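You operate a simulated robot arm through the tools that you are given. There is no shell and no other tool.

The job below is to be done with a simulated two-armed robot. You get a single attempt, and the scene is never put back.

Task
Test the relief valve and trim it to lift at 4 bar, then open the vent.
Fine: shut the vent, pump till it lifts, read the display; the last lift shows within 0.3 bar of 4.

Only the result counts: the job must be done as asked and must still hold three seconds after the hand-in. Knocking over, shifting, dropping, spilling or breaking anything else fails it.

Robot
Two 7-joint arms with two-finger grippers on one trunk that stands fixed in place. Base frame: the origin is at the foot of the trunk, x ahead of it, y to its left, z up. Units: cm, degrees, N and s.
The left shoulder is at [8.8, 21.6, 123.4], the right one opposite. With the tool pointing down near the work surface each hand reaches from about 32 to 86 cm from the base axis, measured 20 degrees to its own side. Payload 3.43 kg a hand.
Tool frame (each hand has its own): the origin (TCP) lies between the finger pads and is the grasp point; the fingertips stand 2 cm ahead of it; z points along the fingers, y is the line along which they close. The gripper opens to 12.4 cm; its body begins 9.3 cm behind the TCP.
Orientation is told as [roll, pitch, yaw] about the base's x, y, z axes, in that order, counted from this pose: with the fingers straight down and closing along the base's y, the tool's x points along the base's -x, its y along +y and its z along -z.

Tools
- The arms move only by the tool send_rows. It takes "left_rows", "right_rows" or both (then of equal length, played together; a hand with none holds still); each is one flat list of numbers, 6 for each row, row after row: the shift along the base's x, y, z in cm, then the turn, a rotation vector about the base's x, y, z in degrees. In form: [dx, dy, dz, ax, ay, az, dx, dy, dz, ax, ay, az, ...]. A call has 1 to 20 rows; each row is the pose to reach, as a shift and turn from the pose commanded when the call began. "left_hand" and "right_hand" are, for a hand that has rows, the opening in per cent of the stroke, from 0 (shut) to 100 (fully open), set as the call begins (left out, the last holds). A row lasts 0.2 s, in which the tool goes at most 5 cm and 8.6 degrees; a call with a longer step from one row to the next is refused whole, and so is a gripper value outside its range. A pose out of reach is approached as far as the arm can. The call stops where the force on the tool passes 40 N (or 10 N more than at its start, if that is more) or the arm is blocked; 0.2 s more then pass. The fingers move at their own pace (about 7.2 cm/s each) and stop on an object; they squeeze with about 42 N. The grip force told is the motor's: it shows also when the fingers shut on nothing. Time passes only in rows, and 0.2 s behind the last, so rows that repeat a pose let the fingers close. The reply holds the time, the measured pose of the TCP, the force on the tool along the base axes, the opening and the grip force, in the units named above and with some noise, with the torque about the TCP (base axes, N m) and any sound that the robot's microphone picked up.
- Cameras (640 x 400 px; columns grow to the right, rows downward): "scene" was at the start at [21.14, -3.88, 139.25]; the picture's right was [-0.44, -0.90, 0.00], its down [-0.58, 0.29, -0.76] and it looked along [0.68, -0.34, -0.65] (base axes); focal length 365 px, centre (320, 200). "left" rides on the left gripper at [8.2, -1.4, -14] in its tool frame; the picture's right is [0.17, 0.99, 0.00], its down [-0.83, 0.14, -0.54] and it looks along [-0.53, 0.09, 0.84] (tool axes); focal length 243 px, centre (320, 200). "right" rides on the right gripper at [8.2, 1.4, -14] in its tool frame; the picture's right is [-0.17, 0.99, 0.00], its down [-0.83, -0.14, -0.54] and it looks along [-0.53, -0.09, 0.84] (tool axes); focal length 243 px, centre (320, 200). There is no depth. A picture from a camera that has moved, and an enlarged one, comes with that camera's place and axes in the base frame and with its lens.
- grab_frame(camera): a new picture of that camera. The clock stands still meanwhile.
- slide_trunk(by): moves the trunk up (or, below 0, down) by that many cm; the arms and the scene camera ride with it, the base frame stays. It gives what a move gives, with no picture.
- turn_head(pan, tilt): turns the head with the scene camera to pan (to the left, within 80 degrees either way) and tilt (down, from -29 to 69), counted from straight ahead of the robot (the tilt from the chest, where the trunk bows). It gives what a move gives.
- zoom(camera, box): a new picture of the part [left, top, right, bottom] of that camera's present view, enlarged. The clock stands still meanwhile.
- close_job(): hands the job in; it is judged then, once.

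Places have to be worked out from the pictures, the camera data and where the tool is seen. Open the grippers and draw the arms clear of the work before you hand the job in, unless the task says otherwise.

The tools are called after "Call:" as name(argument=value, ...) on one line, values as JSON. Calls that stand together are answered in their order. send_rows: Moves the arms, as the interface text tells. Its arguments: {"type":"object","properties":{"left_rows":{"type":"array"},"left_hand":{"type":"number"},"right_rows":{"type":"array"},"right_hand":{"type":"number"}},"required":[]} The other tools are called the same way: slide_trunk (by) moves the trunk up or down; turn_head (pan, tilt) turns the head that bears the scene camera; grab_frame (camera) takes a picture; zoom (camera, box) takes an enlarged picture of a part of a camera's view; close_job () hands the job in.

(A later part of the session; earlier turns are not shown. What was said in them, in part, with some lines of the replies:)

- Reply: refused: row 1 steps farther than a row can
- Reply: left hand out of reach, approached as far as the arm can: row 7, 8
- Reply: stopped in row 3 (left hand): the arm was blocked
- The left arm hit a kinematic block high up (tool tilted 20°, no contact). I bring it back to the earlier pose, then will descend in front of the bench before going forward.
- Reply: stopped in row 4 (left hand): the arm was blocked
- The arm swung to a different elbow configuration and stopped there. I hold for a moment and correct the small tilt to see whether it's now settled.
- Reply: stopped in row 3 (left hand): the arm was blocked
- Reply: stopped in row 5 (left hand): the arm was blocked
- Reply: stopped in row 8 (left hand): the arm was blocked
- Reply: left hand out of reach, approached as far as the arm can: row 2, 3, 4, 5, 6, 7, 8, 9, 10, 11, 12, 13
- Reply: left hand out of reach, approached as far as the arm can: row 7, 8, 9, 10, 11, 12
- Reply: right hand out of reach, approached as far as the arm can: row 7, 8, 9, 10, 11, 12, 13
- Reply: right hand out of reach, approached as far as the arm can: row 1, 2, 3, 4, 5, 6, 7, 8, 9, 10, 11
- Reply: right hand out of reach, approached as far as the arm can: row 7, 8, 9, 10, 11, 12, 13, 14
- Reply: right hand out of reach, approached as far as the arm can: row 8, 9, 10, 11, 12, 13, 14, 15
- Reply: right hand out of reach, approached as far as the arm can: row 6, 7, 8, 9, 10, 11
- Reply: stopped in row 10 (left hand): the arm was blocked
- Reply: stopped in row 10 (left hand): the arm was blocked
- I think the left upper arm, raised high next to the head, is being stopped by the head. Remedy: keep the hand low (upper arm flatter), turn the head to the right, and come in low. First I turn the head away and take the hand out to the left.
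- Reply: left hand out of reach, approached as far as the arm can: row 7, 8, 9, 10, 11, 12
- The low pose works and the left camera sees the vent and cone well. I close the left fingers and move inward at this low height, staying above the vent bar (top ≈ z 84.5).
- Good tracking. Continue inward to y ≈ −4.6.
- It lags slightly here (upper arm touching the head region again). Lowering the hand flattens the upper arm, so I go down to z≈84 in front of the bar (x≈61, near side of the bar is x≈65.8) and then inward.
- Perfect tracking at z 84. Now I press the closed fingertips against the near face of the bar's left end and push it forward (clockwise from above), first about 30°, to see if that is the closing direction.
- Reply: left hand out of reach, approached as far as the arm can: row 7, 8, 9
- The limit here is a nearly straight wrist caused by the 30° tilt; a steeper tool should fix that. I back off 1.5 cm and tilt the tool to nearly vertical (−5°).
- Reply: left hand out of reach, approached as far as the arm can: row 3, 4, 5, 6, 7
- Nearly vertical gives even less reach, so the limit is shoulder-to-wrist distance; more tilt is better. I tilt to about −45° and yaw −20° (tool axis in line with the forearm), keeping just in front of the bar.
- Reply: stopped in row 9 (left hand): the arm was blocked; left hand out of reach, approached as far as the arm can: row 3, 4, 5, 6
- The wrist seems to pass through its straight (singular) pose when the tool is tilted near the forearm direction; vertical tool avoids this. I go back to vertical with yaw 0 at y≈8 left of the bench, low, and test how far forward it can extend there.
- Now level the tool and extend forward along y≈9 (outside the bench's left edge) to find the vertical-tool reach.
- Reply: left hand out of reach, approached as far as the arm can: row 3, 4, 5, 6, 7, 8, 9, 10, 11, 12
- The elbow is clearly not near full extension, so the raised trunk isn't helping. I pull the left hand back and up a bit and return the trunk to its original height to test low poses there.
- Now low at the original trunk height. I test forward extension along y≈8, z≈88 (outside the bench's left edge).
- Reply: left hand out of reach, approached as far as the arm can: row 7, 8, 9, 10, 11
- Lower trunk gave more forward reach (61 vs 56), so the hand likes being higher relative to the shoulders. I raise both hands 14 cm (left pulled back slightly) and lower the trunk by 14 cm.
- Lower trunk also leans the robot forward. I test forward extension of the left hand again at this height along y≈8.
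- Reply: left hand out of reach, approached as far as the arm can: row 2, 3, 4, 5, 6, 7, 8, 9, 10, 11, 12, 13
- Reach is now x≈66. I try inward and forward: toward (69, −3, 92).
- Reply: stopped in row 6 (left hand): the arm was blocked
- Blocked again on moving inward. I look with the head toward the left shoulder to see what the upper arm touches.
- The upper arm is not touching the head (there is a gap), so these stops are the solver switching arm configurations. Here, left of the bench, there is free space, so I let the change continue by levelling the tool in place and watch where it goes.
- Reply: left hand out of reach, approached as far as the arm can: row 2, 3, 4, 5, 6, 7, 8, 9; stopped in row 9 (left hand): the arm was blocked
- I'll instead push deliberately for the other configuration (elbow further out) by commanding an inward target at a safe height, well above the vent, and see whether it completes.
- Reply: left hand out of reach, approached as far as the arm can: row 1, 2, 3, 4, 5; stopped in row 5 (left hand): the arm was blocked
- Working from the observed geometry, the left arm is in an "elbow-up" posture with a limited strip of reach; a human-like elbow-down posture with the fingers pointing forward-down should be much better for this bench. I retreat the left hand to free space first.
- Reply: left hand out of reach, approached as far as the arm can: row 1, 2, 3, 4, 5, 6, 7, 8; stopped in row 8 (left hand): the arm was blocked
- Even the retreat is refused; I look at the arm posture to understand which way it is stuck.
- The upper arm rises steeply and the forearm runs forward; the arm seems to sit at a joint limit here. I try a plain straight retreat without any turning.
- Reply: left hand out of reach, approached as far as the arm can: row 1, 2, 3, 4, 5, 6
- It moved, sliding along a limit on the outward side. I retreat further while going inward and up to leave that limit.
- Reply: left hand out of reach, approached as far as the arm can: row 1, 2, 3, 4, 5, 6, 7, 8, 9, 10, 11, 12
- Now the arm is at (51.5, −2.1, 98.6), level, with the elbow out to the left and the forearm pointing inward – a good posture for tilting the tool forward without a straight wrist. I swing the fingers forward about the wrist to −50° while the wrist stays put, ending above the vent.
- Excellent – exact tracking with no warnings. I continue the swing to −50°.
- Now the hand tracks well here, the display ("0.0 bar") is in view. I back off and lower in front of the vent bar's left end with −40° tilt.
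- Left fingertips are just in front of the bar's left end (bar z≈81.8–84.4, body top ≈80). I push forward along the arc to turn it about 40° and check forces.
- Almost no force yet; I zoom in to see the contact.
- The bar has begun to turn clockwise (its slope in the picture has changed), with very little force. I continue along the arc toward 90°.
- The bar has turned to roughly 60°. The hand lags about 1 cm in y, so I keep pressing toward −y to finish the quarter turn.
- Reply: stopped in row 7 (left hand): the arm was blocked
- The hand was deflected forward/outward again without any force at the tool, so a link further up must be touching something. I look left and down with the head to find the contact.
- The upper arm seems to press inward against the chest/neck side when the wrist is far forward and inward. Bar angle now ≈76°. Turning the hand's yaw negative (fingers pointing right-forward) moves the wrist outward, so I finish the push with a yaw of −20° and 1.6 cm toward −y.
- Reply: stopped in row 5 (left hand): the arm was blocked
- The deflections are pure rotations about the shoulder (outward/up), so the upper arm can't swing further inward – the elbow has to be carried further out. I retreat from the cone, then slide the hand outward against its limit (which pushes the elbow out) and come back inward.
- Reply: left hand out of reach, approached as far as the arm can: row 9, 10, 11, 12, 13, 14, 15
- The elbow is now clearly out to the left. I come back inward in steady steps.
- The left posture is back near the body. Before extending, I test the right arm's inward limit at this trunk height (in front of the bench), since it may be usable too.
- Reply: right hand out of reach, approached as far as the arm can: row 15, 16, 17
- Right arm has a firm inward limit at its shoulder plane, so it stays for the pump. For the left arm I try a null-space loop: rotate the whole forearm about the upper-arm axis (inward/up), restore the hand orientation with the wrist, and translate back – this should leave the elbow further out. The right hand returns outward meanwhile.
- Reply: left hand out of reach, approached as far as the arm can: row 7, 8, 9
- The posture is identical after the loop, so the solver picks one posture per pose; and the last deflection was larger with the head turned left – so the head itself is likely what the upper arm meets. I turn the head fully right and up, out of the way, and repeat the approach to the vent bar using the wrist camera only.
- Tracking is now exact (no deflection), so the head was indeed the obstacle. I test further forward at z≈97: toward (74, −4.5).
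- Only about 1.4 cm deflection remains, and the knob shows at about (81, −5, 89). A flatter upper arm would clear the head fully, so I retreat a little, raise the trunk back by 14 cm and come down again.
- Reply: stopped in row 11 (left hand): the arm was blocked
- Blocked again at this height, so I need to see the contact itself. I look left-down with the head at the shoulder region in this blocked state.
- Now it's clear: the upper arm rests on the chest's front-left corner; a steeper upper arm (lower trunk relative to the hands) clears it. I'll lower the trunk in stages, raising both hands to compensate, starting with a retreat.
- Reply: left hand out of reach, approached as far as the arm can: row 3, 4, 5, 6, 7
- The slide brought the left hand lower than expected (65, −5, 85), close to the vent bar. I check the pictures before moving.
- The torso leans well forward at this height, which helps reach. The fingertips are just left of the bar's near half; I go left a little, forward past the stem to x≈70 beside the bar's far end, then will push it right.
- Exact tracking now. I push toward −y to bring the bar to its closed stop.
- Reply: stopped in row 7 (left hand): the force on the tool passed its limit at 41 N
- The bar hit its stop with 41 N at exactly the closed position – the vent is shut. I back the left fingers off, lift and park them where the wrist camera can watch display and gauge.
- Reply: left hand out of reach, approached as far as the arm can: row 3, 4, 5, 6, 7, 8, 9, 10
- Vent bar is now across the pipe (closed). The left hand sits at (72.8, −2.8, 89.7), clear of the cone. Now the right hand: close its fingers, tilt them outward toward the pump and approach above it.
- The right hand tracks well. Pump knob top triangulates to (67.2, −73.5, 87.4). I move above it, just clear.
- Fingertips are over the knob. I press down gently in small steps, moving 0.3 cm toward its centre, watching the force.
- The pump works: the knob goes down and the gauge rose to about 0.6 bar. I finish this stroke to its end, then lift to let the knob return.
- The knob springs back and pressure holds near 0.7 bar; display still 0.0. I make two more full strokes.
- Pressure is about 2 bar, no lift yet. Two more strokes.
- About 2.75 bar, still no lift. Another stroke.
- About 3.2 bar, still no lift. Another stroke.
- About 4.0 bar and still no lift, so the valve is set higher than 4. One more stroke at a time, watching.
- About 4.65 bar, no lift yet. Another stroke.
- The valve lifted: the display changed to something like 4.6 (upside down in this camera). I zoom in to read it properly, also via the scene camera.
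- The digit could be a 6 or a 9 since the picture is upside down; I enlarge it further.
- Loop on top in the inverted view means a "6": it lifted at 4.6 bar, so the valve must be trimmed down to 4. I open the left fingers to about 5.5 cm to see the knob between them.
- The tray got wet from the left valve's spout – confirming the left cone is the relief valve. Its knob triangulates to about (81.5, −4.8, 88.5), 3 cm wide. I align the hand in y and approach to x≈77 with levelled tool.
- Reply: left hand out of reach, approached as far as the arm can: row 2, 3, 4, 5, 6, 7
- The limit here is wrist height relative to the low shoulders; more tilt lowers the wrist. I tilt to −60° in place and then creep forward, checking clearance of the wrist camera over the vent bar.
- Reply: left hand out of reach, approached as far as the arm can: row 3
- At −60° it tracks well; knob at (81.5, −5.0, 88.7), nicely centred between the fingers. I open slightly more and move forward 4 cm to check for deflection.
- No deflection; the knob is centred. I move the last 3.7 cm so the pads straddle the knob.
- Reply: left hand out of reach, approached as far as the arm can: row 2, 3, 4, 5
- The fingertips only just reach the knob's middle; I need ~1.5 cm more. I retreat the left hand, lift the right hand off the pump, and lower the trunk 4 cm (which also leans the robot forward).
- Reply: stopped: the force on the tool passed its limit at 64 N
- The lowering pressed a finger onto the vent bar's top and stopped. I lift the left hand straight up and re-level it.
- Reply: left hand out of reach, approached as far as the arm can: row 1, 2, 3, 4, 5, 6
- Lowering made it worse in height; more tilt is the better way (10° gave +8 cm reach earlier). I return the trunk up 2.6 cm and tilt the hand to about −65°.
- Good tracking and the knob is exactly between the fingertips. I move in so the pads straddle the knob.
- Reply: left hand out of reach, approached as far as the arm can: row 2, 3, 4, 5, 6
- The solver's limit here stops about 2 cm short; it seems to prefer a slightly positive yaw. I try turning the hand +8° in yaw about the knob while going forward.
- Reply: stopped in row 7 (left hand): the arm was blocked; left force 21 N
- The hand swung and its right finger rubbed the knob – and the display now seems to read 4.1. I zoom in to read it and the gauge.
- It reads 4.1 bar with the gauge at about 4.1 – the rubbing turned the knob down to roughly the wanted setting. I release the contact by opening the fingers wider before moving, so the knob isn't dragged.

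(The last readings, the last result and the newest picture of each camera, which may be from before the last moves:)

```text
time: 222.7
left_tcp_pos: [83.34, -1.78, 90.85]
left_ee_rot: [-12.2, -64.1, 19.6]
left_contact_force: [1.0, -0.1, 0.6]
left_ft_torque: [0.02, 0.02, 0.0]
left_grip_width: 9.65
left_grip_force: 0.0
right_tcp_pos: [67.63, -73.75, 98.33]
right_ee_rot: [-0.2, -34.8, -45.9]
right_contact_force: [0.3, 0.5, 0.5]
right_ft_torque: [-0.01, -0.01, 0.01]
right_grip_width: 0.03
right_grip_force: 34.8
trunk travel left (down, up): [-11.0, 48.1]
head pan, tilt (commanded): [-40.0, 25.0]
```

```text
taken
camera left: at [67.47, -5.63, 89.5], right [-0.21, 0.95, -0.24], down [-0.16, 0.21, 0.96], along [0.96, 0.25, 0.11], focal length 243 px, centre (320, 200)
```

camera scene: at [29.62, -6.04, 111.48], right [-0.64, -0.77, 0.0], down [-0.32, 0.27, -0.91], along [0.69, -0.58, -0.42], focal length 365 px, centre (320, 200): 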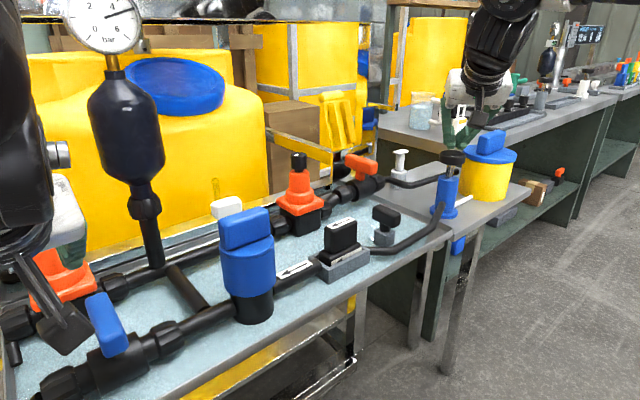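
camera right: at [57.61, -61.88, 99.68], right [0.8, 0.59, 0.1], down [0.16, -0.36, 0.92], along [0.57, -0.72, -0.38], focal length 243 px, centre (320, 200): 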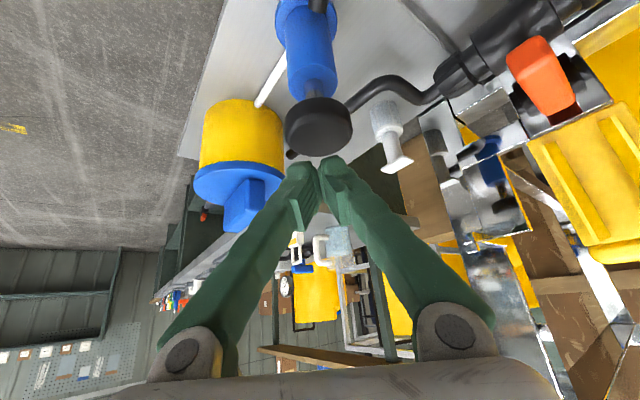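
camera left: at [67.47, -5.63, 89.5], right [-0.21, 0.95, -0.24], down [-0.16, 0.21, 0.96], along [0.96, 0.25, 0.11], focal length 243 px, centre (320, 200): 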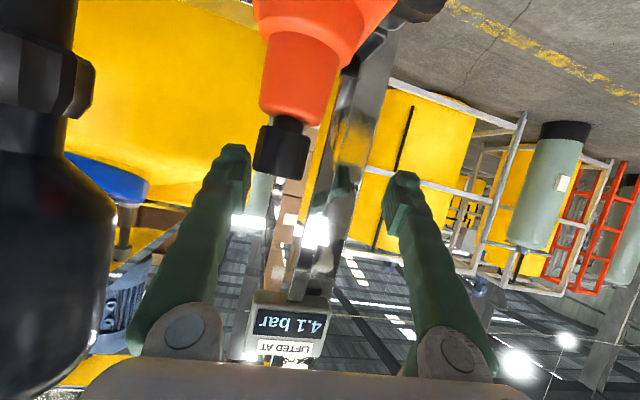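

Contact is released (0 N) and the display still shows 4.1. I retreat slowly straight back from the knob.

Call:
send_rows(left_rows=[-0.6, -0.1, 0.1, 0, 0, 0, -1.2, -0.2, 0.2, 0, 0, 0, -1.8, -0.3, 0.2, 0, 0, 0, -2.4, -0.4, 0.2, 0, 0, 0, -3, -0.5, 0.2, 0, 0, 0, -3.6, -0.6, 0.2, 0, 0, 0])

Call:
grab_frame(camera="left")

```text
time: 224.1
left_tcp_pos: [79.56, -2.74, 91.03]
left_ee_rot: [-11.8, -64.3, 18.8]
left_contact_force: [0.7, 0.0, -0.2]
left_ft_torque: [0.03, 0.02, 0.01]
left_grip_width: 9.68
left_grip_force: 0.0
right_tcp_pos: [67.69, -73.72, 98.36]
right_ee_rot: [-0.2, -34.9, -45.9]
right_contact_force: [-0.3, -0.2, -0.6]
right_ft_torque: [0.01, -0.01, 0.04]
right_grip_width: 0.01
right_grip_force: 33.9
trunk travel left (down, up): [-11.0, 48.1]
head pan, tilt (commanded): [-40.0, 25.0]
```

```text
taken
camera left: at [63.74, -6.52, 89.56], right [-0.21, 0.95, -0.24], down [-0.16, 0.2, 0.97], along [0.96, 0.24, 0.11], focal length 243 px, centre (320, 200)
```

left: 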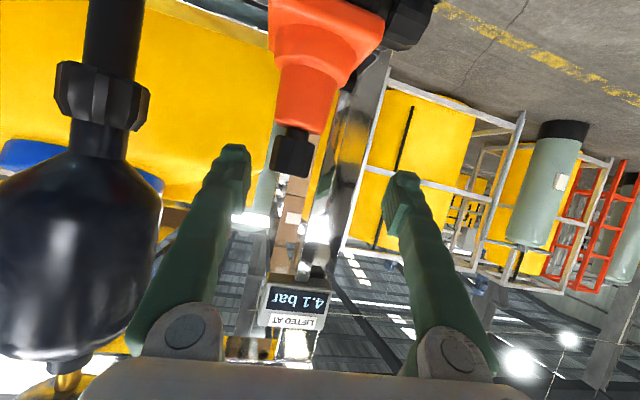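

Clean retreat. A bit further back, then I lower the right hand to the pump again.

Call:
send_rows(left_rows=[-0.8, -0.1, 0, 0, 0, 0, -1.6, -0.2, 0, 0, 0, 0, -2.4, -0.2, 0, 0, 0, 0, -3.2, -0.2, 0, 0, 0, 0, -4, -0.2, 0, 0, 0, 0, -4, -0.2, 0, 0, 0, 0], right_rows=[-0.1, 0, -1.3, 0, 0, 0, -0.2, 0, -2.6, 0, 0, 0, -0.3, 0.1, -3.9, 0, 0, 0, -0.3, 0.1, -5.2, 0, 0, 0, -0.3, 0.1, -6.6, 0, 0, 0, -0.3, 0.1, -6.6, 0, 0, 0])

Call:
zoom(camera="left", box=[220, 200, 400, 360])

Call:
zoom(camera="scene", box=[40, 0, 180, 100])

Call:
zoom(camera="scene", box=[380, 80, 560, 230])

```text
time: 225.4
left_tcp_pos: [77.69, -2.2, 90.81]
left_ee_rot: [-14.1, -63.8, 21.8]
left_contact_force: [0.5, -0.4, -0.1]
left_ft_torque: [-0.01, 0.0, -0.05]
left_grip_width: 9.69
left_grip_force: 0.1
left hand out of reach, approached as far as the arm can: row 3, 4, 5, 6
right_tcp_pos: [67.1, -73.62, 91.85]
right_ee_rot: [-0.2, -34.8, -45.9]
right_contact_force: [0.3, -0.4, 0.1]
right_ft_torque: [0.01, 0.0, 0.03]
right_grip_width: 0.0
right_grip_force: 34.6
trunk travel left (down, up): [-11.0, 48.1]
head pan, tilt (commanded): [-40.0, 25.0]
```

```text
2.50 times, centred on (310, 280) of left
camera zoom: at [61.81, -6.21, 89.45], right [-0.22, 0.94, -0.25], down [-0.17, 0.22, 0.96], along [0.96, 0.26, 0.11], focal length 606 px, centre (345, 0)
```

zoom: 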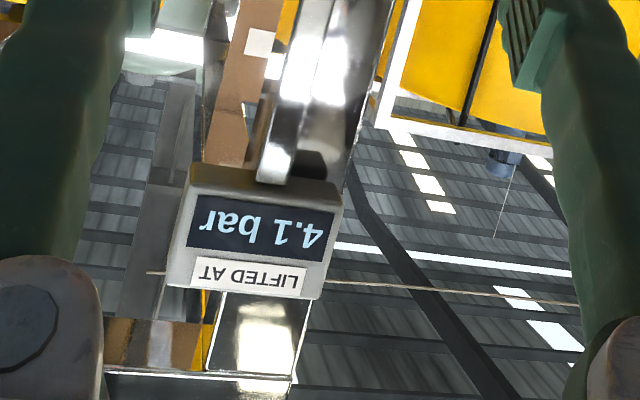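

```text
4.00 times, centred on (110, 50) of scene
camera zoom: at [29.6, -6.03, 111.5], right [-0.64, -0.77, 0.0], down [-0.32, 0.27, -0.91], along [0.69, -0.58, -0.42], focal length 1458 px, centre (1160, 800)
```

zoom: 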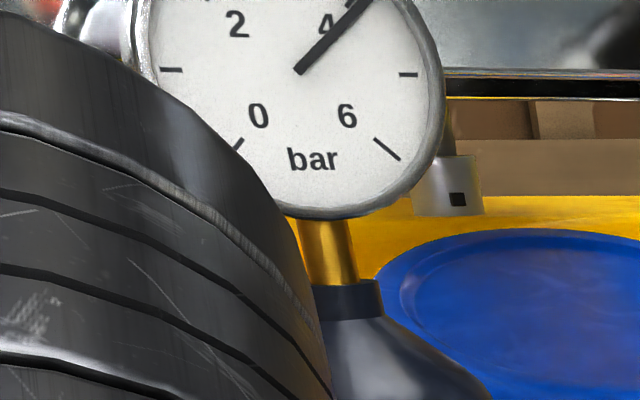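

```text
2.67 times, centred on (470, 155) of scene
camera zoom: at [29.6, -6.03, 111.5], right [-0.64, -0.77, 0.0], down [-0.32, 0.27, -0.91], along [0.69, -0.58, -0.42], focal length 972 px, centre (-80, 320)
```

zoom: 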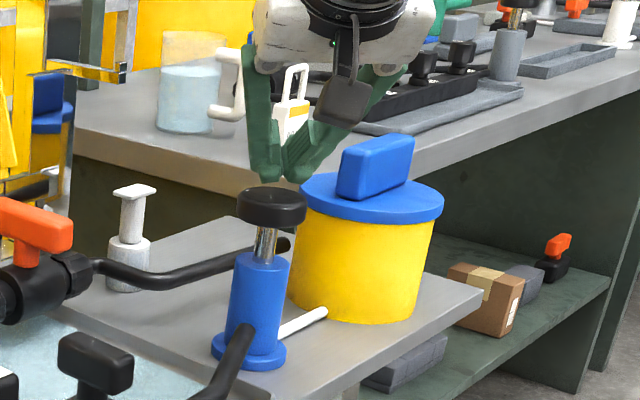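

Pressure holds at about 4.1 with display 4.1. I test properly: pump one stroke and read the new lift value.

Call:
send_rows(right_rows=[0.1, 0, -1.1, 0, 0, 0, 0.1, 0, -2.2, 0, 0, 0, 0.1, 0, -3.3, 0, 0, 0, 0.1, 0, -4.3, 0, 0, 0, 0.1, 0, -4.5, 0, 0, 0, 0.1, 0, -3.2, 0, 0, 0, 0.1, 0, -2.1, 0, 0, 0, 0.1, 0, -1, 0, 0, 0, 0.1, 0, 0, 0, 0, 0])

Call:
zoom(camera="left", box=[250, 250, 350, 330])

Call:
zoom(camera="scene", box=[40, 0, 180, 100])

```text
time: 227.4
left_tcp_pos: [77.55, -2.28, 90.58]
left_ee_rot: [-14.1, -63.7, 21.8]
left_contact_force: [0.0, -0.6, 0.3]
left_ft_torque: [0.0, -0.04, -0.05]
left_grip_width: 9.66
left_grip_force: 0.1
right_tcp_pos: [67.35, -73.61, 91.8]
right_ee_rot: [-0.4, -34.8, -45.8]
right_contact_force: [-0.3, -0.1, -0.2]
right_ft_torque: [0.03, 0.01, 0.03]
right_grip_width: 0.01
right_grip_force: 34.5
trunk travel left (down, up): [-11.0, 48.1]
head pan, tilt (commanded): [-40.0, 25.0]
```

```text
5.00 times, centred on (300, 290) of left
camera zoom: at [61.73, -6.29, 89.38], right [-0.22, 0.94, -0.26], down [-0.16, 0.22, 0.96], along [0.96, 0.26, 0.11], focal length 1213 px, centre (420, -250)
```

zoom: 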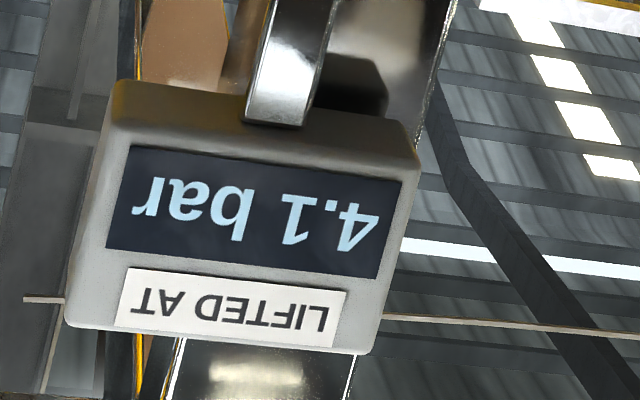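

```text
4.00 times, centred on (110, 50) of scene
camera zoom: at [29.58, -6.02, 111.5], right [-0.64, -0.77, 0.0], down [-0.32, 0.27, -0.91], along [0.69, -0.58, -0.42], focal length 1458 px, centre (1160, 800)
```

zoom: 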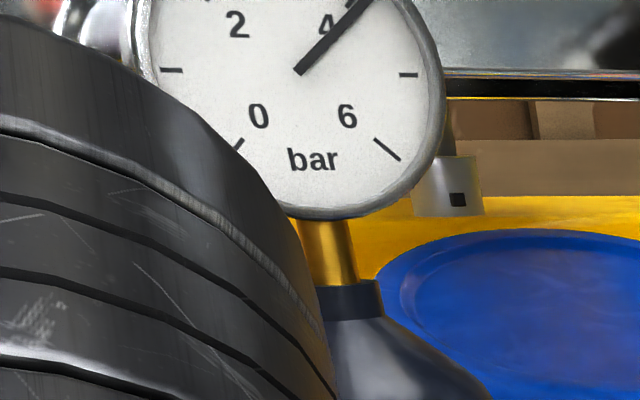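

After a full stroke the gauge stays at ~4.1 and the display reads 4.1 – the valve lifted at the new setting. One more stroke to confirm it repeats.

Call:
send_rows(right_rows=[0, 0, -1.1, 0, 0, 0, 0, 0, -2.2, 0, 0, 0, 0, 0, -3.3, 0, 0, 0, 0, 0, -4.3, 0, 0, 0, 0, 0, -4.5, 0, 0, 0, 0, 0, -3.2, 0, 0, 0, 0, 0, -2.1, 0, 0, 0, 0, 0, -1, 0, 0, 0, 0, 0, 0, 0, 0, 0, 0, 0, 2, 0, 0, 0, 0, 0, 4, 0, 0, 0, 0, 0, 6, 0, 0, 0])

Call:
zoom(camera="left", box=[250, 250, 350, 330])

Call:
zoom(camera="scene", box=[40, 0, 180, 100])

Call:
grab_frame(camera="scene")

Call:
grab_frame(camera="left")

```text
time: 230.1
left_tcp_pos: [77.53, -2.29, 90.71]
left_ee_rot: [-14.1, -63.7, 21.8]
left_contact_force: [-0.3, 0.7, 0.8]
left_ft_torque: [-0.01, -0.01, -0.01]
left_grip_width: 9.65
left_grip_force: 0.2
right_tcp_pos: [67.3, -73.57, 97.86]
right_ee_rot: [-0.2, -34.7, -45.8]
right_contact_force: [0.1, -0.5, 0.3]
right_ft_torque: [0.0, 0.02, 0.0]
right_grip_width: 0.0
right_grip_force: 34.3
trunk travel left (down, up): [-11.0, 48.1]
head pan, tilt (commanded): [-40.0, 25.0]
```

```text
5.00 times, centred on (300, 290) of left
camera zoom: at [61.75, -6.25, 89.38], right [-0.22, 0.94, -0.26], down [-0.16, 0.22, 0.96], along [0.96, 0.26, 0.11], focal length 1213 px, centre (420, -250)
```

zoom: 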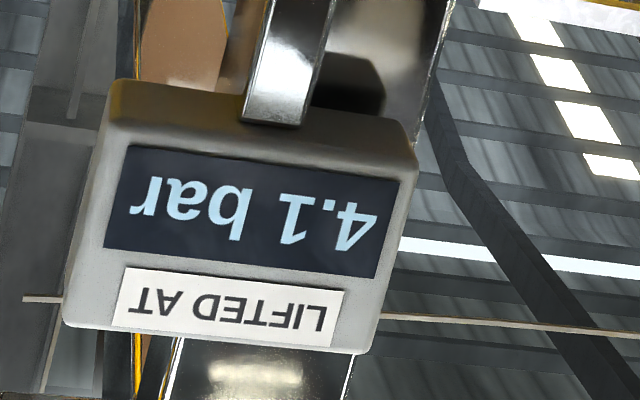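

```text
4.00 times, centred on (110, 50) of scene
camera zoom: at [29.58, -6.0, 111.51], right [-0.64, -0.77, 0.0], down [-0.32, 0.27, -0.91], along [0.69, -0.58, -0.42], focal length 1458 px, centre (1160, 800)
```

zoom: 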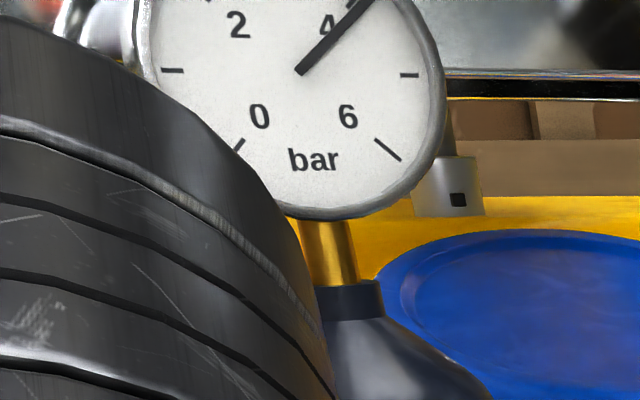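

```text
taken
camera scene: at [29.58, -6.0, 111.51], right [-0.64, -0.77, 0.0], down [-0.32, 0.27, -0.91], along [0.69, -0.58, -0.42], focal length 365 px, centre (320, 200)
```

scene: 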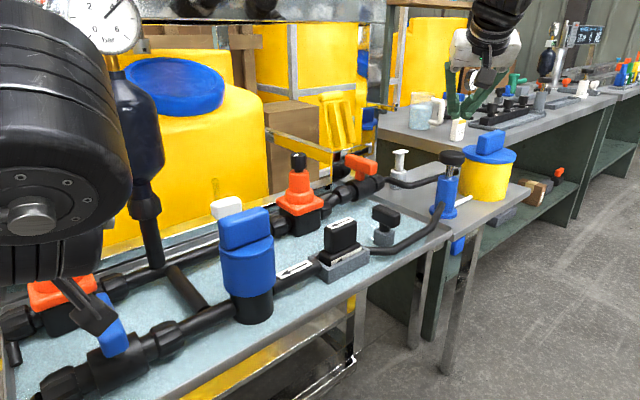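

```text
taken
camera left: at [61.75, -6.25, 89.38], right [-0.22, 0.94, -0.26], down [-0.16, 0.22, 0.96], along [0.96, 0.26, 0.11], focal length 243 px, centre (320, 200)
```

left: 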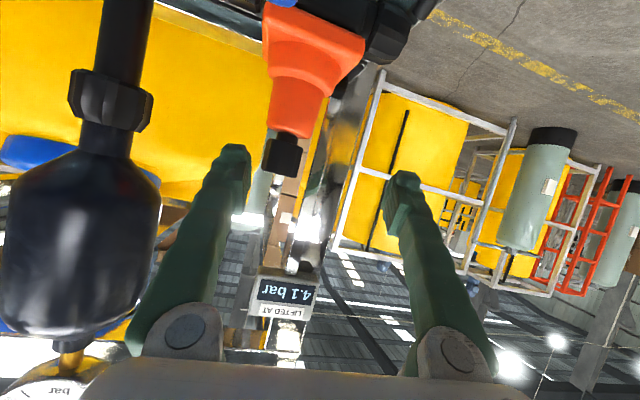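

Repeatable at 4.1 bar. Now the vent must be reopened: I'll hook the bar's far end with the right finger of the open left gripper and pull it left (an easy direction for this arm). First I re-level the hand and retreat to (74, −4.2, 89.5).

Call:
send_rows(left_rows=[-0.7, -0.4, -0.2, 1.1, 1, -2, -1.4, -0.8, -0.5, 2.2, 2, -4, -2.1, -1.2, -0.8, 3.3, 3, -6, -2.8, -1.6, -1, 4.4, 4, -8, -3.5, -1.9, -1.2, 5.5, 5.1, -9.7, -3.5, -1.9, -1.2, 5.5, 5.1, -9.7])

Call:
grab_frame(camera="left")

```text
time: 231.4
left_tcp_pos: [73.43, -5.01, 88.85]
left_ee_rot: [1.6, -59.9, -2.7]
left_contact_force: [-0.2, 0.4, -0.4]
left_ft_torque: [0.02, 0.0, -0.01]
left_grip_width: 9.66
left_grip_force: 0.1
right_tcp_pos: [67.21, -73.57, 97.69]
right_ee_rot: [-0.2, -34.7, -45.9]
right_contact_force: [0.1, 0.2, 0.5]
right_ft_torque: [-0.01, 0.02, 0.01]
right_grip_width: 0.01
right_grip_force: 35.1
trunk travel left (down, up): [-11.0, 48.1]
head pan, tilt (commanded): [-40.0, 25.0]
```

```text
taken
camera left: at [57.17, -5.96, 88.67], right [-0.06, 0.99, -0.13], down [-0.05, 0.13, 0.99], along [1.0, 0.07, 0.04], focal length 243 px, centre (320, 200)
```

left: 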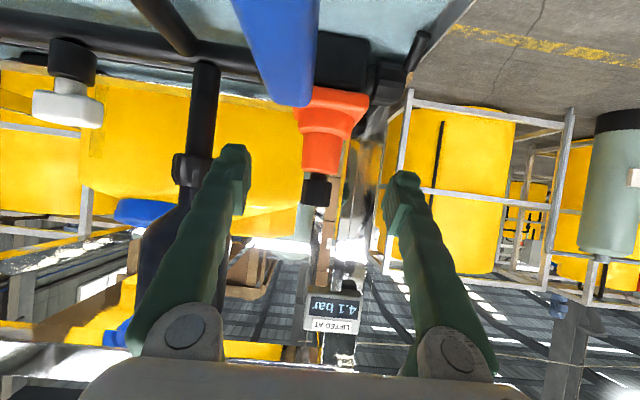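

Good. I now swing the fingertips down about the wrist to z≈84 so that the bar's far half lies between the open fingers (right finger about 1 cm to the right of the bar).

Call:
send_rows(left_rows=[-0.4, 0, -0.95, 0, 3, 0, -0.9, 0, -1.85, 0, 6, 0, -1.4, 0, -2.75, 0, 9, 0, -2, 0, -3.45, 0, 12, 0, -2.6, 0, -4.25, 0, 15, 0, -3.1, 0, -4.65, 0, 17, 0, -3.1, 0, -4.65, 0, 17, 0])

Call:
grab_frame(camera="left")

Call:
zoom(camera="scene", box=[0, 150, 240, 400])

```text
time: 233.1
left_tcp_pos: [70.3, -5.0, 84.27]
left_ee_rot: [0.5, -42.9, -1.8]
left_contact_force: [0.6, 0.9, -0.4]
left_ft_torque: [-0.01, 0.01, 0.01]
left_grip_width: 9.66
left_grip_force: 0.0
right_tcp_pos: [67.32, -73.6, 97.71]
right_ee_rot: [-0.2, -34.8, -45.8]
right_contact_force: [0.0, 0.4, -0.1]
right_ft_torque: [0.03, -0.01, -0.01]
right_grip_width: 0.03
right_grip_force: 34.3
trunk travel left (down, up): [-11.0, 48.1]
head pan, tilt (commanded): [-40.0, 25.0]
```

```text
taken
camera left: at [54.68, -6.02, 88.82], right [-0.1, 0.99, -0.11], down [0.24, 0.13, 0.96], along [0.96, 0.07, -0.25], focal length 243 px, centre (320, 200)
```

left: 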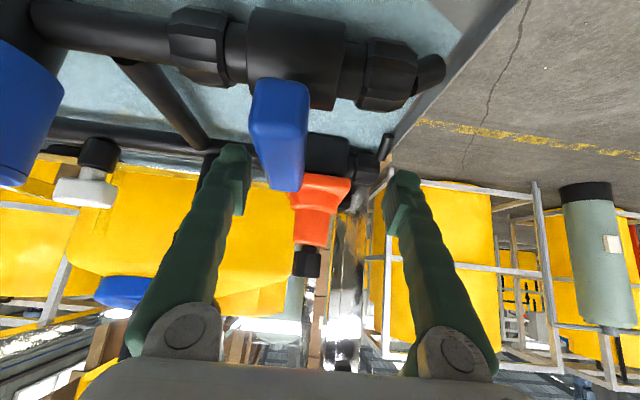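

```text
1.60 times, centred on (120, 275) of scene
camera zoom: at [29.61, -6.04, 111.49], right [-0.64, -0.77, 0.0], down [-0.32, 0.27, -0.91], along [0.69, -0.58, -0.42], focal length 583 px, centre (640, 80)
```

zoom: 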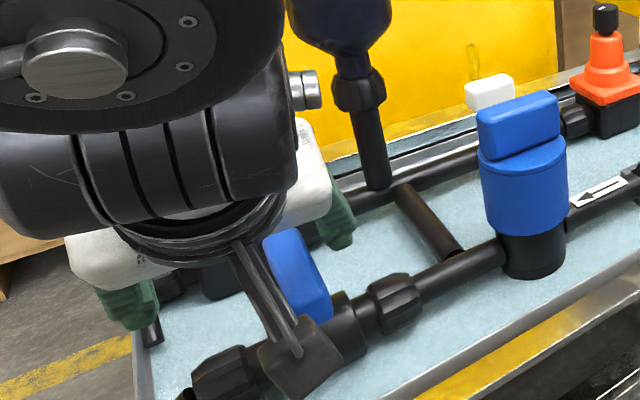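

The bar's far half is now between the open fingers. I pull toward +y so the right finger swings the far end to the left (counter-clockwise, opening).

Call:
send_rows(left_rows=[0, 0.4, 0, 0, 0, 0, 0, 0.8, 0, 0, 0, 0, 0, 1.2, 0, 0, 0, 0, 0, 1.6, 0, 0, 0, 0, 0, 2, 0, 0, 0, 0, 0, 2.4, 0, 0, 0, 0, 0, 2.8, 0, 0, 0, 0, 0, 3.2, 0, 0, 0, 0, 0, 3.2, 0, 0, 0, 0])

Call:
grab_frame(camera="left")

Call:
zoom(camera="scene", box=[0, 0, 240, 400])

```text
time: 234.7
left_tcp_pos: [70.43, -3.18, 84.7]
left_ee_rot: [-0.9, -43.4, -1.2]
left_contact_force: [6.0, -16.4, 8.2]
left_ft_torque: [-0.39, -0.11, 0.64]
left_grip_width: 10.41
left_grip_force: 7.0
right_tcp_pos: [67.27, -73.61, 97.62]
right_ee_rot: [-0.2, -34.8, -45.9]
right_contact_force: [0.0, 0.2, -1.0]
right_ft_torque: [-0.01, -0.01, -0.01]
right_grip_width: 0.0
right_grip_force: 34.2
trunk travel left (down, up): [-11.0, 48.1]
head pan, tilt (commanded): [-40.0, 25.0]
stopped in row 7 (left hand): the force on the tool passed its limit at 42 N (the readings are from after the stop); the commanded pose is now the measured one
```

```text
taken
camera left: at [54.75, -3.85, 89.17], right [-0.09, 0.99, -0.13], down [0.24, 0.14, 0.96], along [0.97, 0.06, -0.25], focal length 243 px, centre (320, 200)
```

left: 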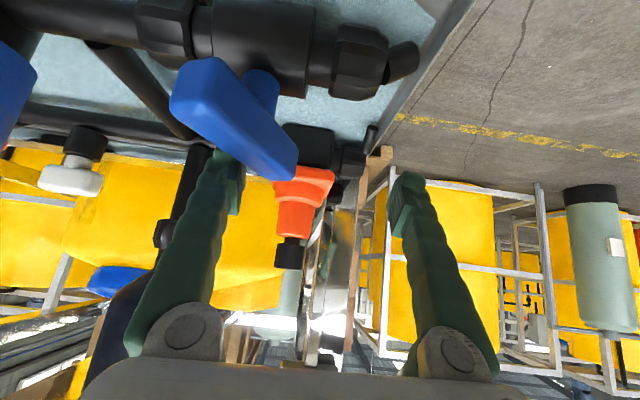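

```text
1.00 times, centred on (120, 200) of scene (not enlarged: the box is as wide or as high as the picture)
camera zoom: at [29.61, -6.09, 111.49], right [-0.64, -0.77, 0.0], down [-0.32, 0.27, -0.91], along [0.69, -0.58, -0.42], focal length 365 px, centre (520, 200)
```

zoom: 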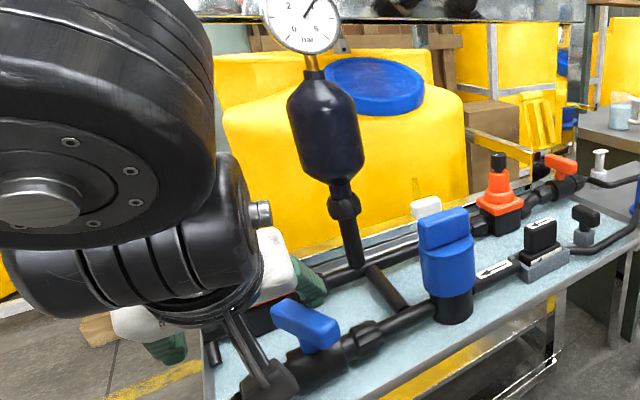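

The bar turned about 28° before the force limit – the contact was too close to the stem. I back off a little and shift the finger 2 cm forward to pull at the bar's far end instead.

Call:
send_rows(left_rows=[0, -0.5, 0, 0, 0, 0, 0.4, -0.8, 0, 0, -1, 0, 0.9, -0.8, -0.1, 0, -2, 0, 1.4, -0.8, -0.2, 0, -3, 0, 1.9, -0.8, -0.3, 0, -4, 0, 2.3, -0.8, -0.3, 0, -4, 0, 2.3, -0.8, -0.3, 0, -4, 0])

Call:
grab_frame(camera="left")

```text
time: 236.2
left_tcp_pos: [72.84, -3.48, 84.17]
left_ee_rot: [-0.3, -47.3, -1.5]
left_contact_force: [-0.2, -0.3, 0.0]
left_ft_torque: [0.04, 0.02, -0.02]
left_grip_width: 9.66
left_grip_force: 0.1
right_tcp_pos: [67.26, -73.56, 97.74]
right_ee_rot: [-0.1, -34.8, -45.8]
right_contact_force: [0.0, 0.0, 0.4]
right_ft_torque: [-0.02, -0.02, -0.02]
right_grip_width: 0.0
right_grip_force: 34.5
trunk travel left (down, up): [-11.0, 48.1]
head pan, tilt (commanded): [-40.0, 25.0]
```

```text
taken
camera left: at [56.74, -4.38, 87.6], right [-0.08, 0.99, -0.12], down [0.17, 0.14, 0.98], along [0.98, 0.06, -0.18], focal length 243 px, centre (320, 200)
```

left: 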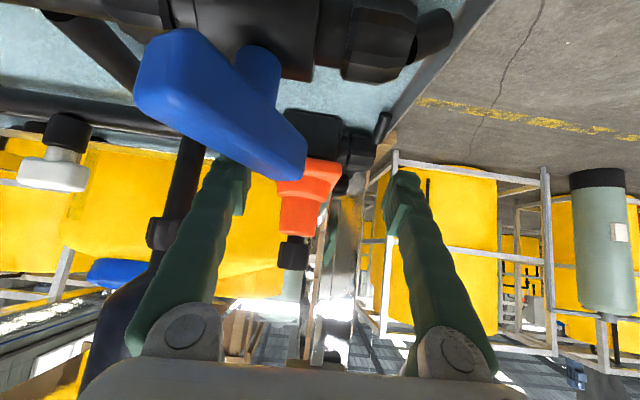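

The right finger is now behind the bar's far end. I pull left and gradually back along the arc.

Call:
send_rows(left_rows=[0, 0.6, 0, 0, 0, 0, 0, 1.2, 0, 0, 0, 0, 0, 1.7, 0, 0, 0, 0, -0.2, 2.1, 0, 0, 0, 0, -0.35, 2.5, 0, 0, 0, 0, -0.7, 2.8, 0, 0, 0, 0, -1.05, 3.1, 0, 0, 0, 0, -1.4, 3.3, 0, 0, 0, 0, -1.85, 3.5, 0, 0, 0, 0, -1.85, 3.5, 0, 0, 0, 0])

Call:
grab_frame(camera="left")

Call:
zoom(camera="scene", box=[0, 150, 240, 400])

```text
time: 238.4
left_tcp_pos: [70.92, 0.03, 84.18]
left_ee_rot: [-0.2, -47.2, -1.5]
left_contact_force: [2.4, 0.4, 3.7]
left_ft_torque: [-0.12, 0.04, 0.14]
left_grip_width: 9.63
left_grip_force: 0.1
right_tcp_pos: [67.38, -73.59, 97.55]
right_ee_rot: [-0.2, -34.8, -45.9]
right_contact_force: [-0.1, 1.4, -0.2]
right_ft_torque: [0.01, -0.05, 0.0]
right_grip_width: 0.01
right_grip_force: 34.0
trunk travel left (down, up): [-11.0, 48.1]
head pan, tilt (commanded): [-40.0, 25.0]
```

```text
taken
camera left: at [54.89, -0.83, 87.61], right [-0.08, 0.99, -0.12], down [0.17, 0.14, 0.98], along [0.98, 0.06, -0.18], focal length 243 px, centre (320, 200)
```

left: 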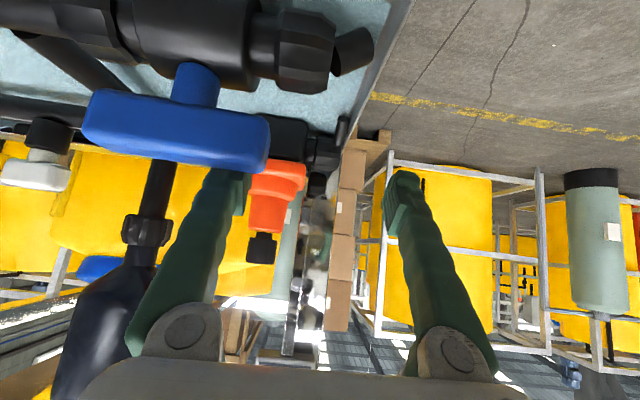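

```text
1.60 times, centred on (120, 275) of scene
camera zoom: at [29.6, -6.03, 111.49], right [-0.64, -0.77, 0.0], down [-0.32, 0.27, -0.91], along [0.69, -0.58, -0.42], focal length 583 px, centre (640, 80)
```

zoom: 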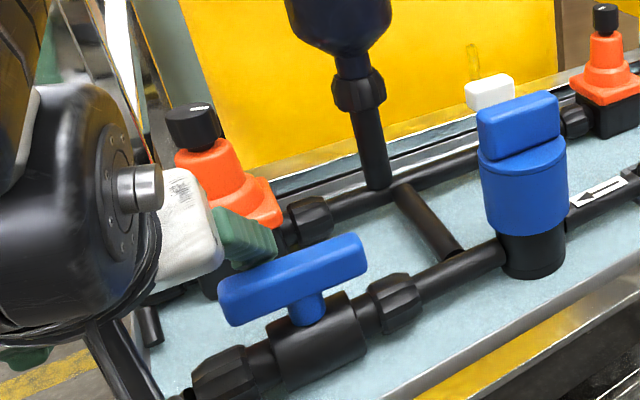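

The bar is almost parallel to the pipe again. I pull it the last bit to its stop and check the gauge.

Call:
send_rows(left_rows=[-0.3, 0.1, 0, 0, 0, 0, -0.6, 0.15, 0, 0, 0, 0, -0.9, 0.15, 0, 0, 0, 0, -1.2, 0.15, 0, 0, 0, 0, -1.5, 0.15, 0, 0, 0, 0])

Call:
zoom(camera="scene", box=[0, 150, 240, 400])

Call:
zoom(camera="scene", box=[40, 0, 180, 100])

Call:
grab_frame(camera="left")

```text
time: 239.5
left_tcp_pos: [70.22, 0.25, 84.89]
left_ee_rot: [-0.7, -48.1, -0.7]
left_contact_force: [2.9, -0.2, 1.9]
left_ft_torque: [-0.08, 0.03, 0.18]
left_grip_width: 9.67
left_grip_force: 0.1
right_tcp_pos: [67.28, -73.59, 97.66]
right_ee_rot: [-0.2, -34.7, -45.8]
right_contact_force: [0.6, -0.5, 0.4]
right_ft_torque: [0.04, -0.01, 0.0]
right_grip_width: 0.0
right_grip_force: 34.5
trunk travel left (down, up): [-11.0, 48.1]
head pan, tilt (commanded): [-40.0, 25.0]
stopped in row 5 (left hand): the force on the tool passed its limit at 42 N (the readings are from after the stop); the commanded pose is now the measured one
```

```text
1.60 times, centred on (120, 275) of scene
camera zoom: at [29.55, -6.04, 111.5], right [-0.64, -0.77, 0.0], down [-0.32, 0.27, -0.91], along [0.69, -0.58, -0.42], focal length 583 px, centre (640, 80)
```

zoom: 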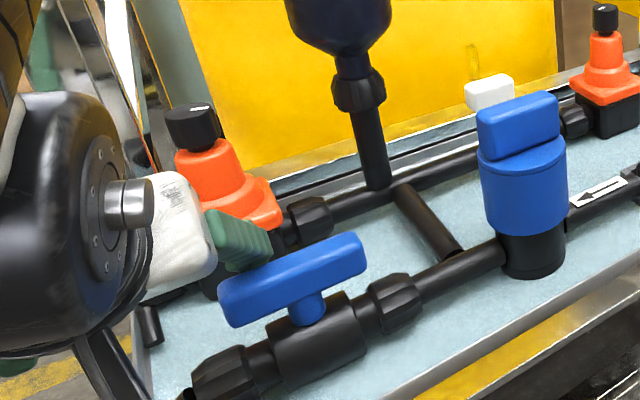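

```text
4.00 times, centred on (110, 50) of scene
camera zoom: at [29.55, -6.04, 111.5], right [-0.64, -0.77, 0.0], down [-0.32, 0.27, -0.91], along [0.69, -0.58, -0.42], focal length 1458 px, centre (1160, 800)
```

zoom: 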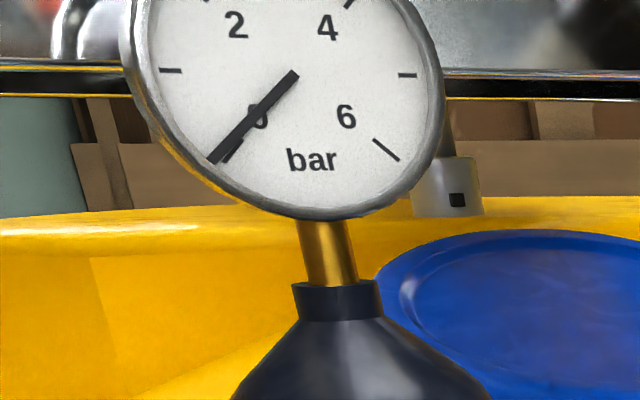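

```text
taken
camera left: at [54.15, -0.64, 87.89], right [-0.09, 0.99, -0.13], down [0.16, 0.14, 0.98], along [0.98, 0.07, -0.17], focal length 243 px, centre (320, 200)
```

left: 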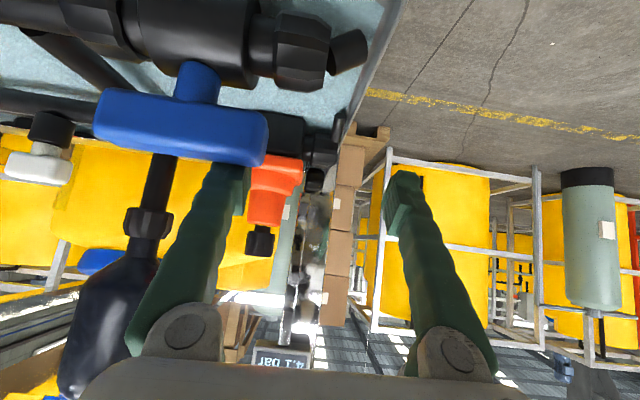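

The bar is at its open stop and the gauge has fallen to zero; the display keeps 4.1 bar. I disengage the finger forward and upward without touching the bar.

Call:
send_rows(left_rows=[0.4, 0, 0.1, 0, 0, 0, 0.8, 0, 0.4, 0, 0, 0, 1, 0, 1.2, 0, 0, 0, 1, 0, 2, 0, 0, 0, 1, 0, 2.8, 0, 0, 0, 1, 0, 3.6, 0, 0, 0, 1, 0, 3.6, 0, 0, 0])

Call:
grab_frame(camera="left")

Call:
zoom(camera="scene", box=[0, 150, 240, 400])

```text
time: 241.1
left_tcp_pos: [71.22, 0.45, 88.2]
left_ee_rot: [-0.8, -47.8, -0.7]
left_contact_force: [0.1, -0.1, 0.5]
left_ft_torque: [0.0, -0.02, 0.02]
left_grip_width: 9.65
left_grip_force: 0.1
right_tcp_pos: [67.27, -73.61, 97.68]
right_ee_rot: [-0.2, -34.8, -45.9]
right_contact_force: [0.8, -0.4, -0.4]
right_ft_torque: [-0.02, 0.02, 0.0]
right_grip_width: 0.0
right_grip_force: 35.2
trunk travel left (down, up): [-11.0, 48.1]
head pan, tilt (commanded): [-40.0, 25.0]
```

```text
taken
camera left: at [55.12, -0.58, 91.48], right [-0.09, 0.99, -0.13], down [0.16, 0.14, 0.98], along [0.98, 0.07, -0.17], focal length 243 px, centre (320, 200)
```

left: 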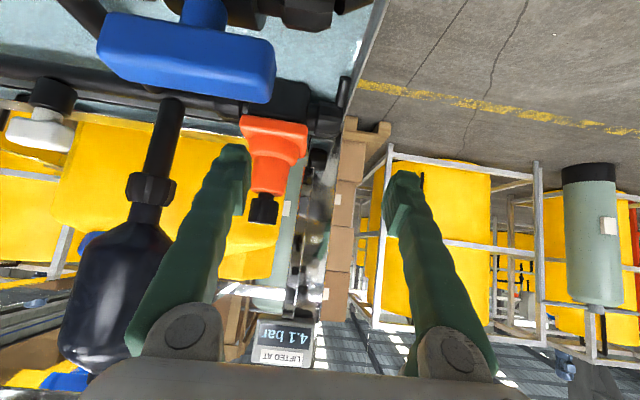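

```text
1.60 times, centred on (120, 275) of scene
camera zoom: at [29.62, -6.04, 111.49], right [-0.64, -0.77, 0.0], down [-0.32, 0.27, -0.91], along [0.69, -0.58, -0.42], focal length 583 px, centre (640, 80)
```

zoom: 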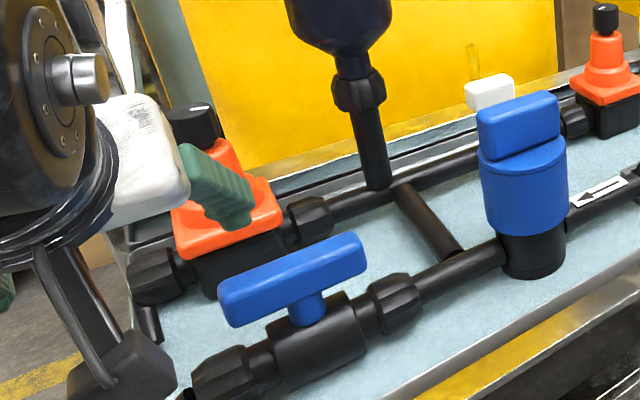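

The finger is clear above the bar. I lift both hands straight up by raising the trunk 14 cm.

Call:
slide_trunk(by=14)

Call:
grab_frame(camera="left")

Call:
grab_frame(camera="scene")

```text
time: 242.7
left_tcp_pos: [71.19, 0.2, 102.15]
left_ee_rot: [-0.6, -48.0, -0.9]
left_contact_force: [0.2, -0.1, 0.6]
left_ft_torque: [0.0, 0.02, 0.01]
left_grip_width: 9.64
left_grip_force: 0.2
right_tcp_pos: [67.32, -73.58, 111.74]
right_ee_rot: [-0.3, -34.8, -45.9]
right_contact_force: [-0.5, -0.1, -0.2]
right_ft_torque: [-0.03, -0.01, -0.01]
right_grip_width: 0.0
right_grip_force: 34.3
trunk travel left (down, up): [-25.0, 34.1]
head pan, tilt (commanded): [-40.0, 25.0]
```

```text
taken
camera left: at [55.16, -0.67, 105.38], right [-0.09, 0.99, -0.13], down [0.16, 0.14, 0.98], along [0.98, 0.07, -0.17], focal length 243 px, centre (320, 200)
```

left: 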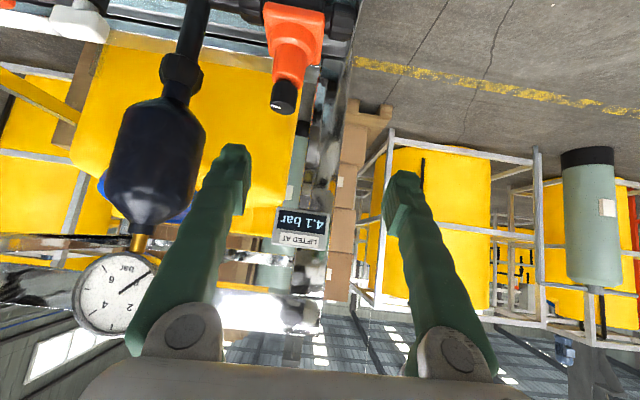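

```text
taken
camera scene: at [24.29, -6.05, 127.6], right [-0.64, -0.77, 0.0], down [-0.32, 0.27, -0.91], along [0.69, -0.58, -0.42], focal length 365 px, centre (320, 200)
```

scene: 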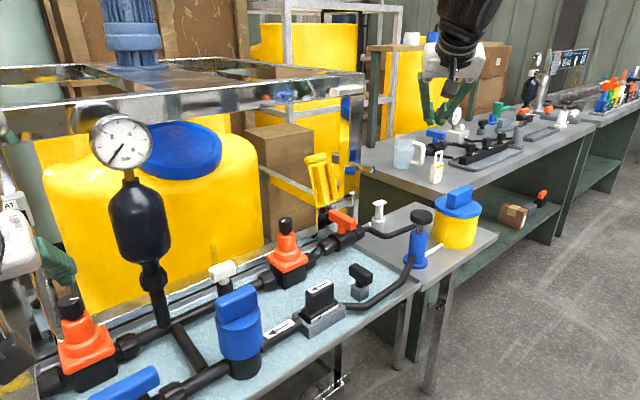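

Both hands are clear. I withdraw both arms from over the bench and open the right gripper.

Call:
send_rows(left_rows=[-1.5, 0, 0, 0, 0, 0, -3, 0, 0, 0, 0, 0, -4.5, 0, 0, 0, 0, 0, -6, 0, 0, 0, 0, 0, -7.5, 0, 0, 0, 0, 0, -9, 0, 0, 0, 0, 0, -10.5, 0, 0, 0, 0, 0, -12, 0, 0, 0, 0, 0, -13.5, 0.5, 0, 0, 0, 0, -15, 1, 0, 0, 0, 0, -16.5, 2, 0, 0, 0, 0, -16.5, 2, 0, 0, 0, 0], right_rows=[-1.2, 1.2, 0, 0, 0, 0, -2.4, 2.4, 0, 0, 0, 0, -3.6, 3.6, 0, 0, 0, 0, -4.8, 4.8, 0, 0, 0, 0, -6, 6, 0, 0, 0, 0, -7.2, 7.2, 0, 0, 0, 0, -8.4, 8.4, 0, 0, 0, 0, -9.6, 9.6, 0, 0, 0, 0, -10.8, 10.8, 0, 0, 0, 0, -12, 12, 0, 0, 0, 0, -13.2, 13.2, 0, 0, 0, 0, -14.4, 14.4, 0, 0, 0, 0])

Call:
grab_frame(camera="scene")

```text
time: 245.3
left_tcp_pos: [56.75, 2.15, 100.53]
left_ee_rot: [-0.9, -47.8, -0.9]
left_contact_force: [0.1, 0.3, -0.3]
left_ft_torque: [-0.04, 0.02, 0.0]
left_grip_width: 9.65
left_grip_force: 0.1
left hand out of reach, approached as far as the arm can: row 9, 10, 11, 12
right_tcp_pos: [52.7, -59.07, 111.9]
right_ee_rot: [-0.2, -34.8, -45.9]
right_contact_force: [-0.3, -0.6, 0.3]
right_ft_torque: [0.02, -0.01, 0.02]
right_grip_width: 0.0
right_grip_force: 34.4
trunk travel left (down, up): [-25.0, 34.1]
head pan, tilt (commanded): [-40.0, 25.0]
```

```text
taken
camera scene: at [24.2, -6.02, 127.63], right [-0.64, -0.77, 0.0], down [-0.32, 0.27, -0.91], along [0.69, -0.58, -0.42], focal length 365 px, centre (320, 200)
```

scene: 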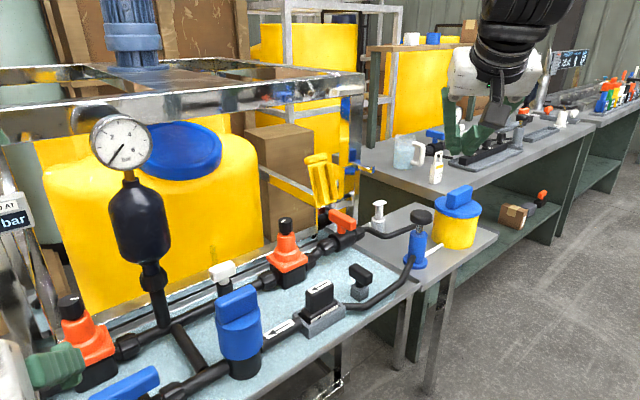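

Left is in front of the bench; I move it further out to the side and open both grippers fully.

Call:
send_rows(left_rows=[-0.3, 1.5, 0, 0, 0, 0, -0.6, 3, 0, 0, 0, 0, -0.9, 4.5, 0, 0, 0, 0, -1.2, 6, 0, 0, 0, 0, -1.5, 7.5, 0, 0, 0, 0, -1.8, 9, 0, 0, 0, 0, -2.1, 10.5, 0, 0, 0, 0, -2.4, 12, 0, 0, 0, 0, -2.4, 12, 0, 0, 0, 0], right_rows=[-0.5, 0.5, 0, 0, 0, 0, -1, 1, 0, 0, 0, 0, -1.5, 1.5, 0, 0, 0, 0, -2, 2, 0, 0, 0, 0, -2.5, 2.5, 0, 0, 0, 0, -3, 3, 0, 0, 0, 0, -3.5, 3.5, 0, 0, 0, 0, -4, 4, 0, 0, 0, 0, -4, 4, 0, 0, 0, 0], left_hand=100, right_hand=100)

Call:
turn_head(pan=-20, tilt=35)

Call:
grab_frame(camera="scene")

Call:
zoom(camera="scene", box=[20, 0, 260, 150])

Call:
zoom(camera="scene", box=[60, 150, 320, 360])

```text
time: 247.3
left_tcp_pos: [55.96, 14.52, 99.31]
left_ee_rot: [-0.9, -47.9, -0.8]
left_contact_force: [-0.1, 0.0, 0.5]
left_ft_torque: [-0.01, -0.02, -0.04]
left_grip_width: 12.42
left_grip_force: 0.1
left hand out of reach, approached as far as the arm can: row 1, 2, 3, 4, 5, 6, 7, 8, 9
right_tcp_pos: [52.8, -59.25, 111.7]
right_ee_rot: [-0.2, -34.8, -45.9]
right_contact_force: [-0.1, 0.9, -0.3]
right_ft_torque: [-0.01, 0.03, 0.01]
right_grip_width: 12.39
right_grip_force: 0.2
right hand out of reach, approached as far as the arm can: row 1, 2, 3, 4, 5, 6, 7, 8, 9
trunk travel left (down, up): [-25.0, 34.1]
head pan, tilt (commanded): [-40.0, 25.0]
```

```text
time: 248.2
left_tcp_pos: [55.81, 14.72, 99.19]
left_ee_rot: [-0.9, -47.8, -0.7]
left_contact_force: [-0.2, -0.2, -0.1]
left_ft_torque: [0.0, -0.03, 0.03]
left_grip_width: 12.39
left_grip_force: 0.1
right_tcp_pos: [52.77, -59.06, 111.82]
right_ee_rot: [-0.3, -34.7, -45.8]
right_contact_force: [-0.8, 0.3, -0.3]
right_ft_torque: [0.0, 0.01, 0.03]
right_grip_width: 12.38
right_grip_force: 0.0
trunk travel left (down, up): [-25.0, 34.1]
head pan, tilt (commanded): [-20.0, 35.0]
```

```text
taken
camera scene: at [25.45, -3.14, 126.05], right [-0.34, -0.94, 0.0], down [-0.54, 0.2, -0.82], along [0.77, -0.28, -0.57], focal length 365 px, centre (320, 200)
```

scene: 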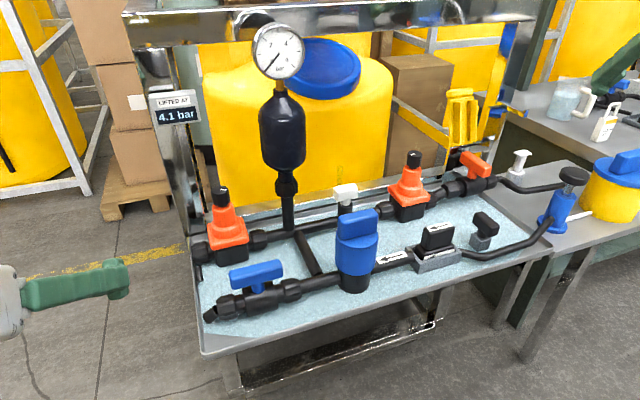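

```text
2.67 times, centred on (140, 75) of scene
camera zoom: at [25.45, -3.14, 126.05], right [-0.34, -0.94, 0.0], down [-0.54, 0.2, -0.82], along [0.77, -0.28, -0.57], focal length 972 px, centre (800, 533)
```

zoom: 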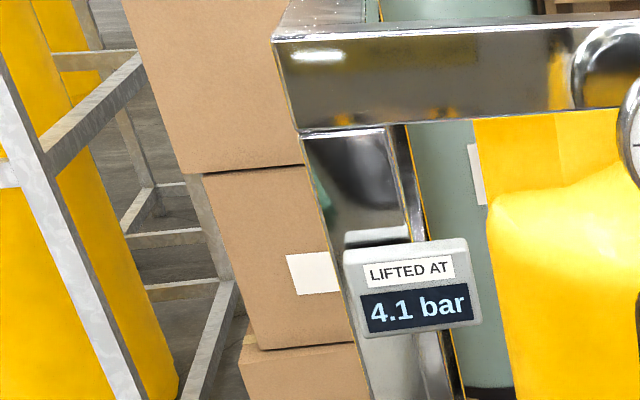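

```text
1.90 times, centred on (190, 255) of scene
camera zoom: at [25.45, -3.14, 126.05], right [-0.34, -0.94, 0.0], down [-0.54, 0.2, -0.82], along [0.77, -0.28, -0.57], focal length 694 px, centre (568, 95)
```

zoom: 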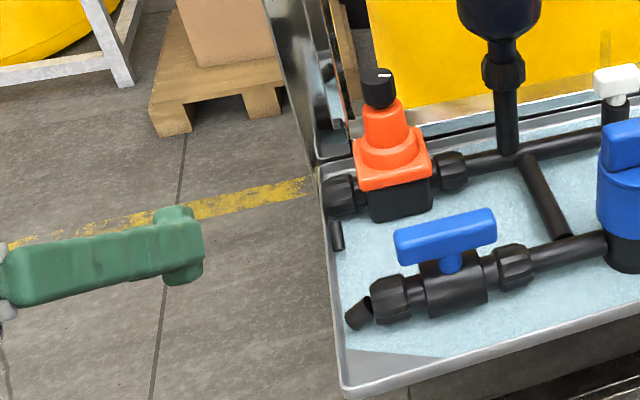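

Upright view confirms "LIFTED AT 4.1 bar", gauge at zero, vent bar parallel to its pipe (open), everything else in place, arms clear and grippers open. I hand the job in.

Call:
close_job()

```text
The job is handed in.
```

The relief valve is trimmed and its last lift shows 4.1 bar on the display. The vent is open again, and I have handed the job in.

- **As found:** with the vent shut, the valve lifted at 4.6 bar.
- **Trim:** the knob was not turned by a controlled grip. The left hand swung during the approach and a finger rubbed the knob, turning it down by about the right amount. I released it without turning it further.
- **Check:** I made two more pump strokes after that. The gauge stayed at about 4.1 bar, with the display at 4.1.
- **Vent:** the handle was pulled back to its open stop, in line with the pipe. The gauge then fell to zero.

Two side effects to know about:

- **Water in the tray:** the bench tray is wet from the valve discharging through its spout while lifting.
- **Finger on the vent handle:** a left finger pressed down on top of the vent handle at about 64 N during one trunk move. The pictures afterwards show no damage or movement.

Both arms are clear of the bench with the grippers open.
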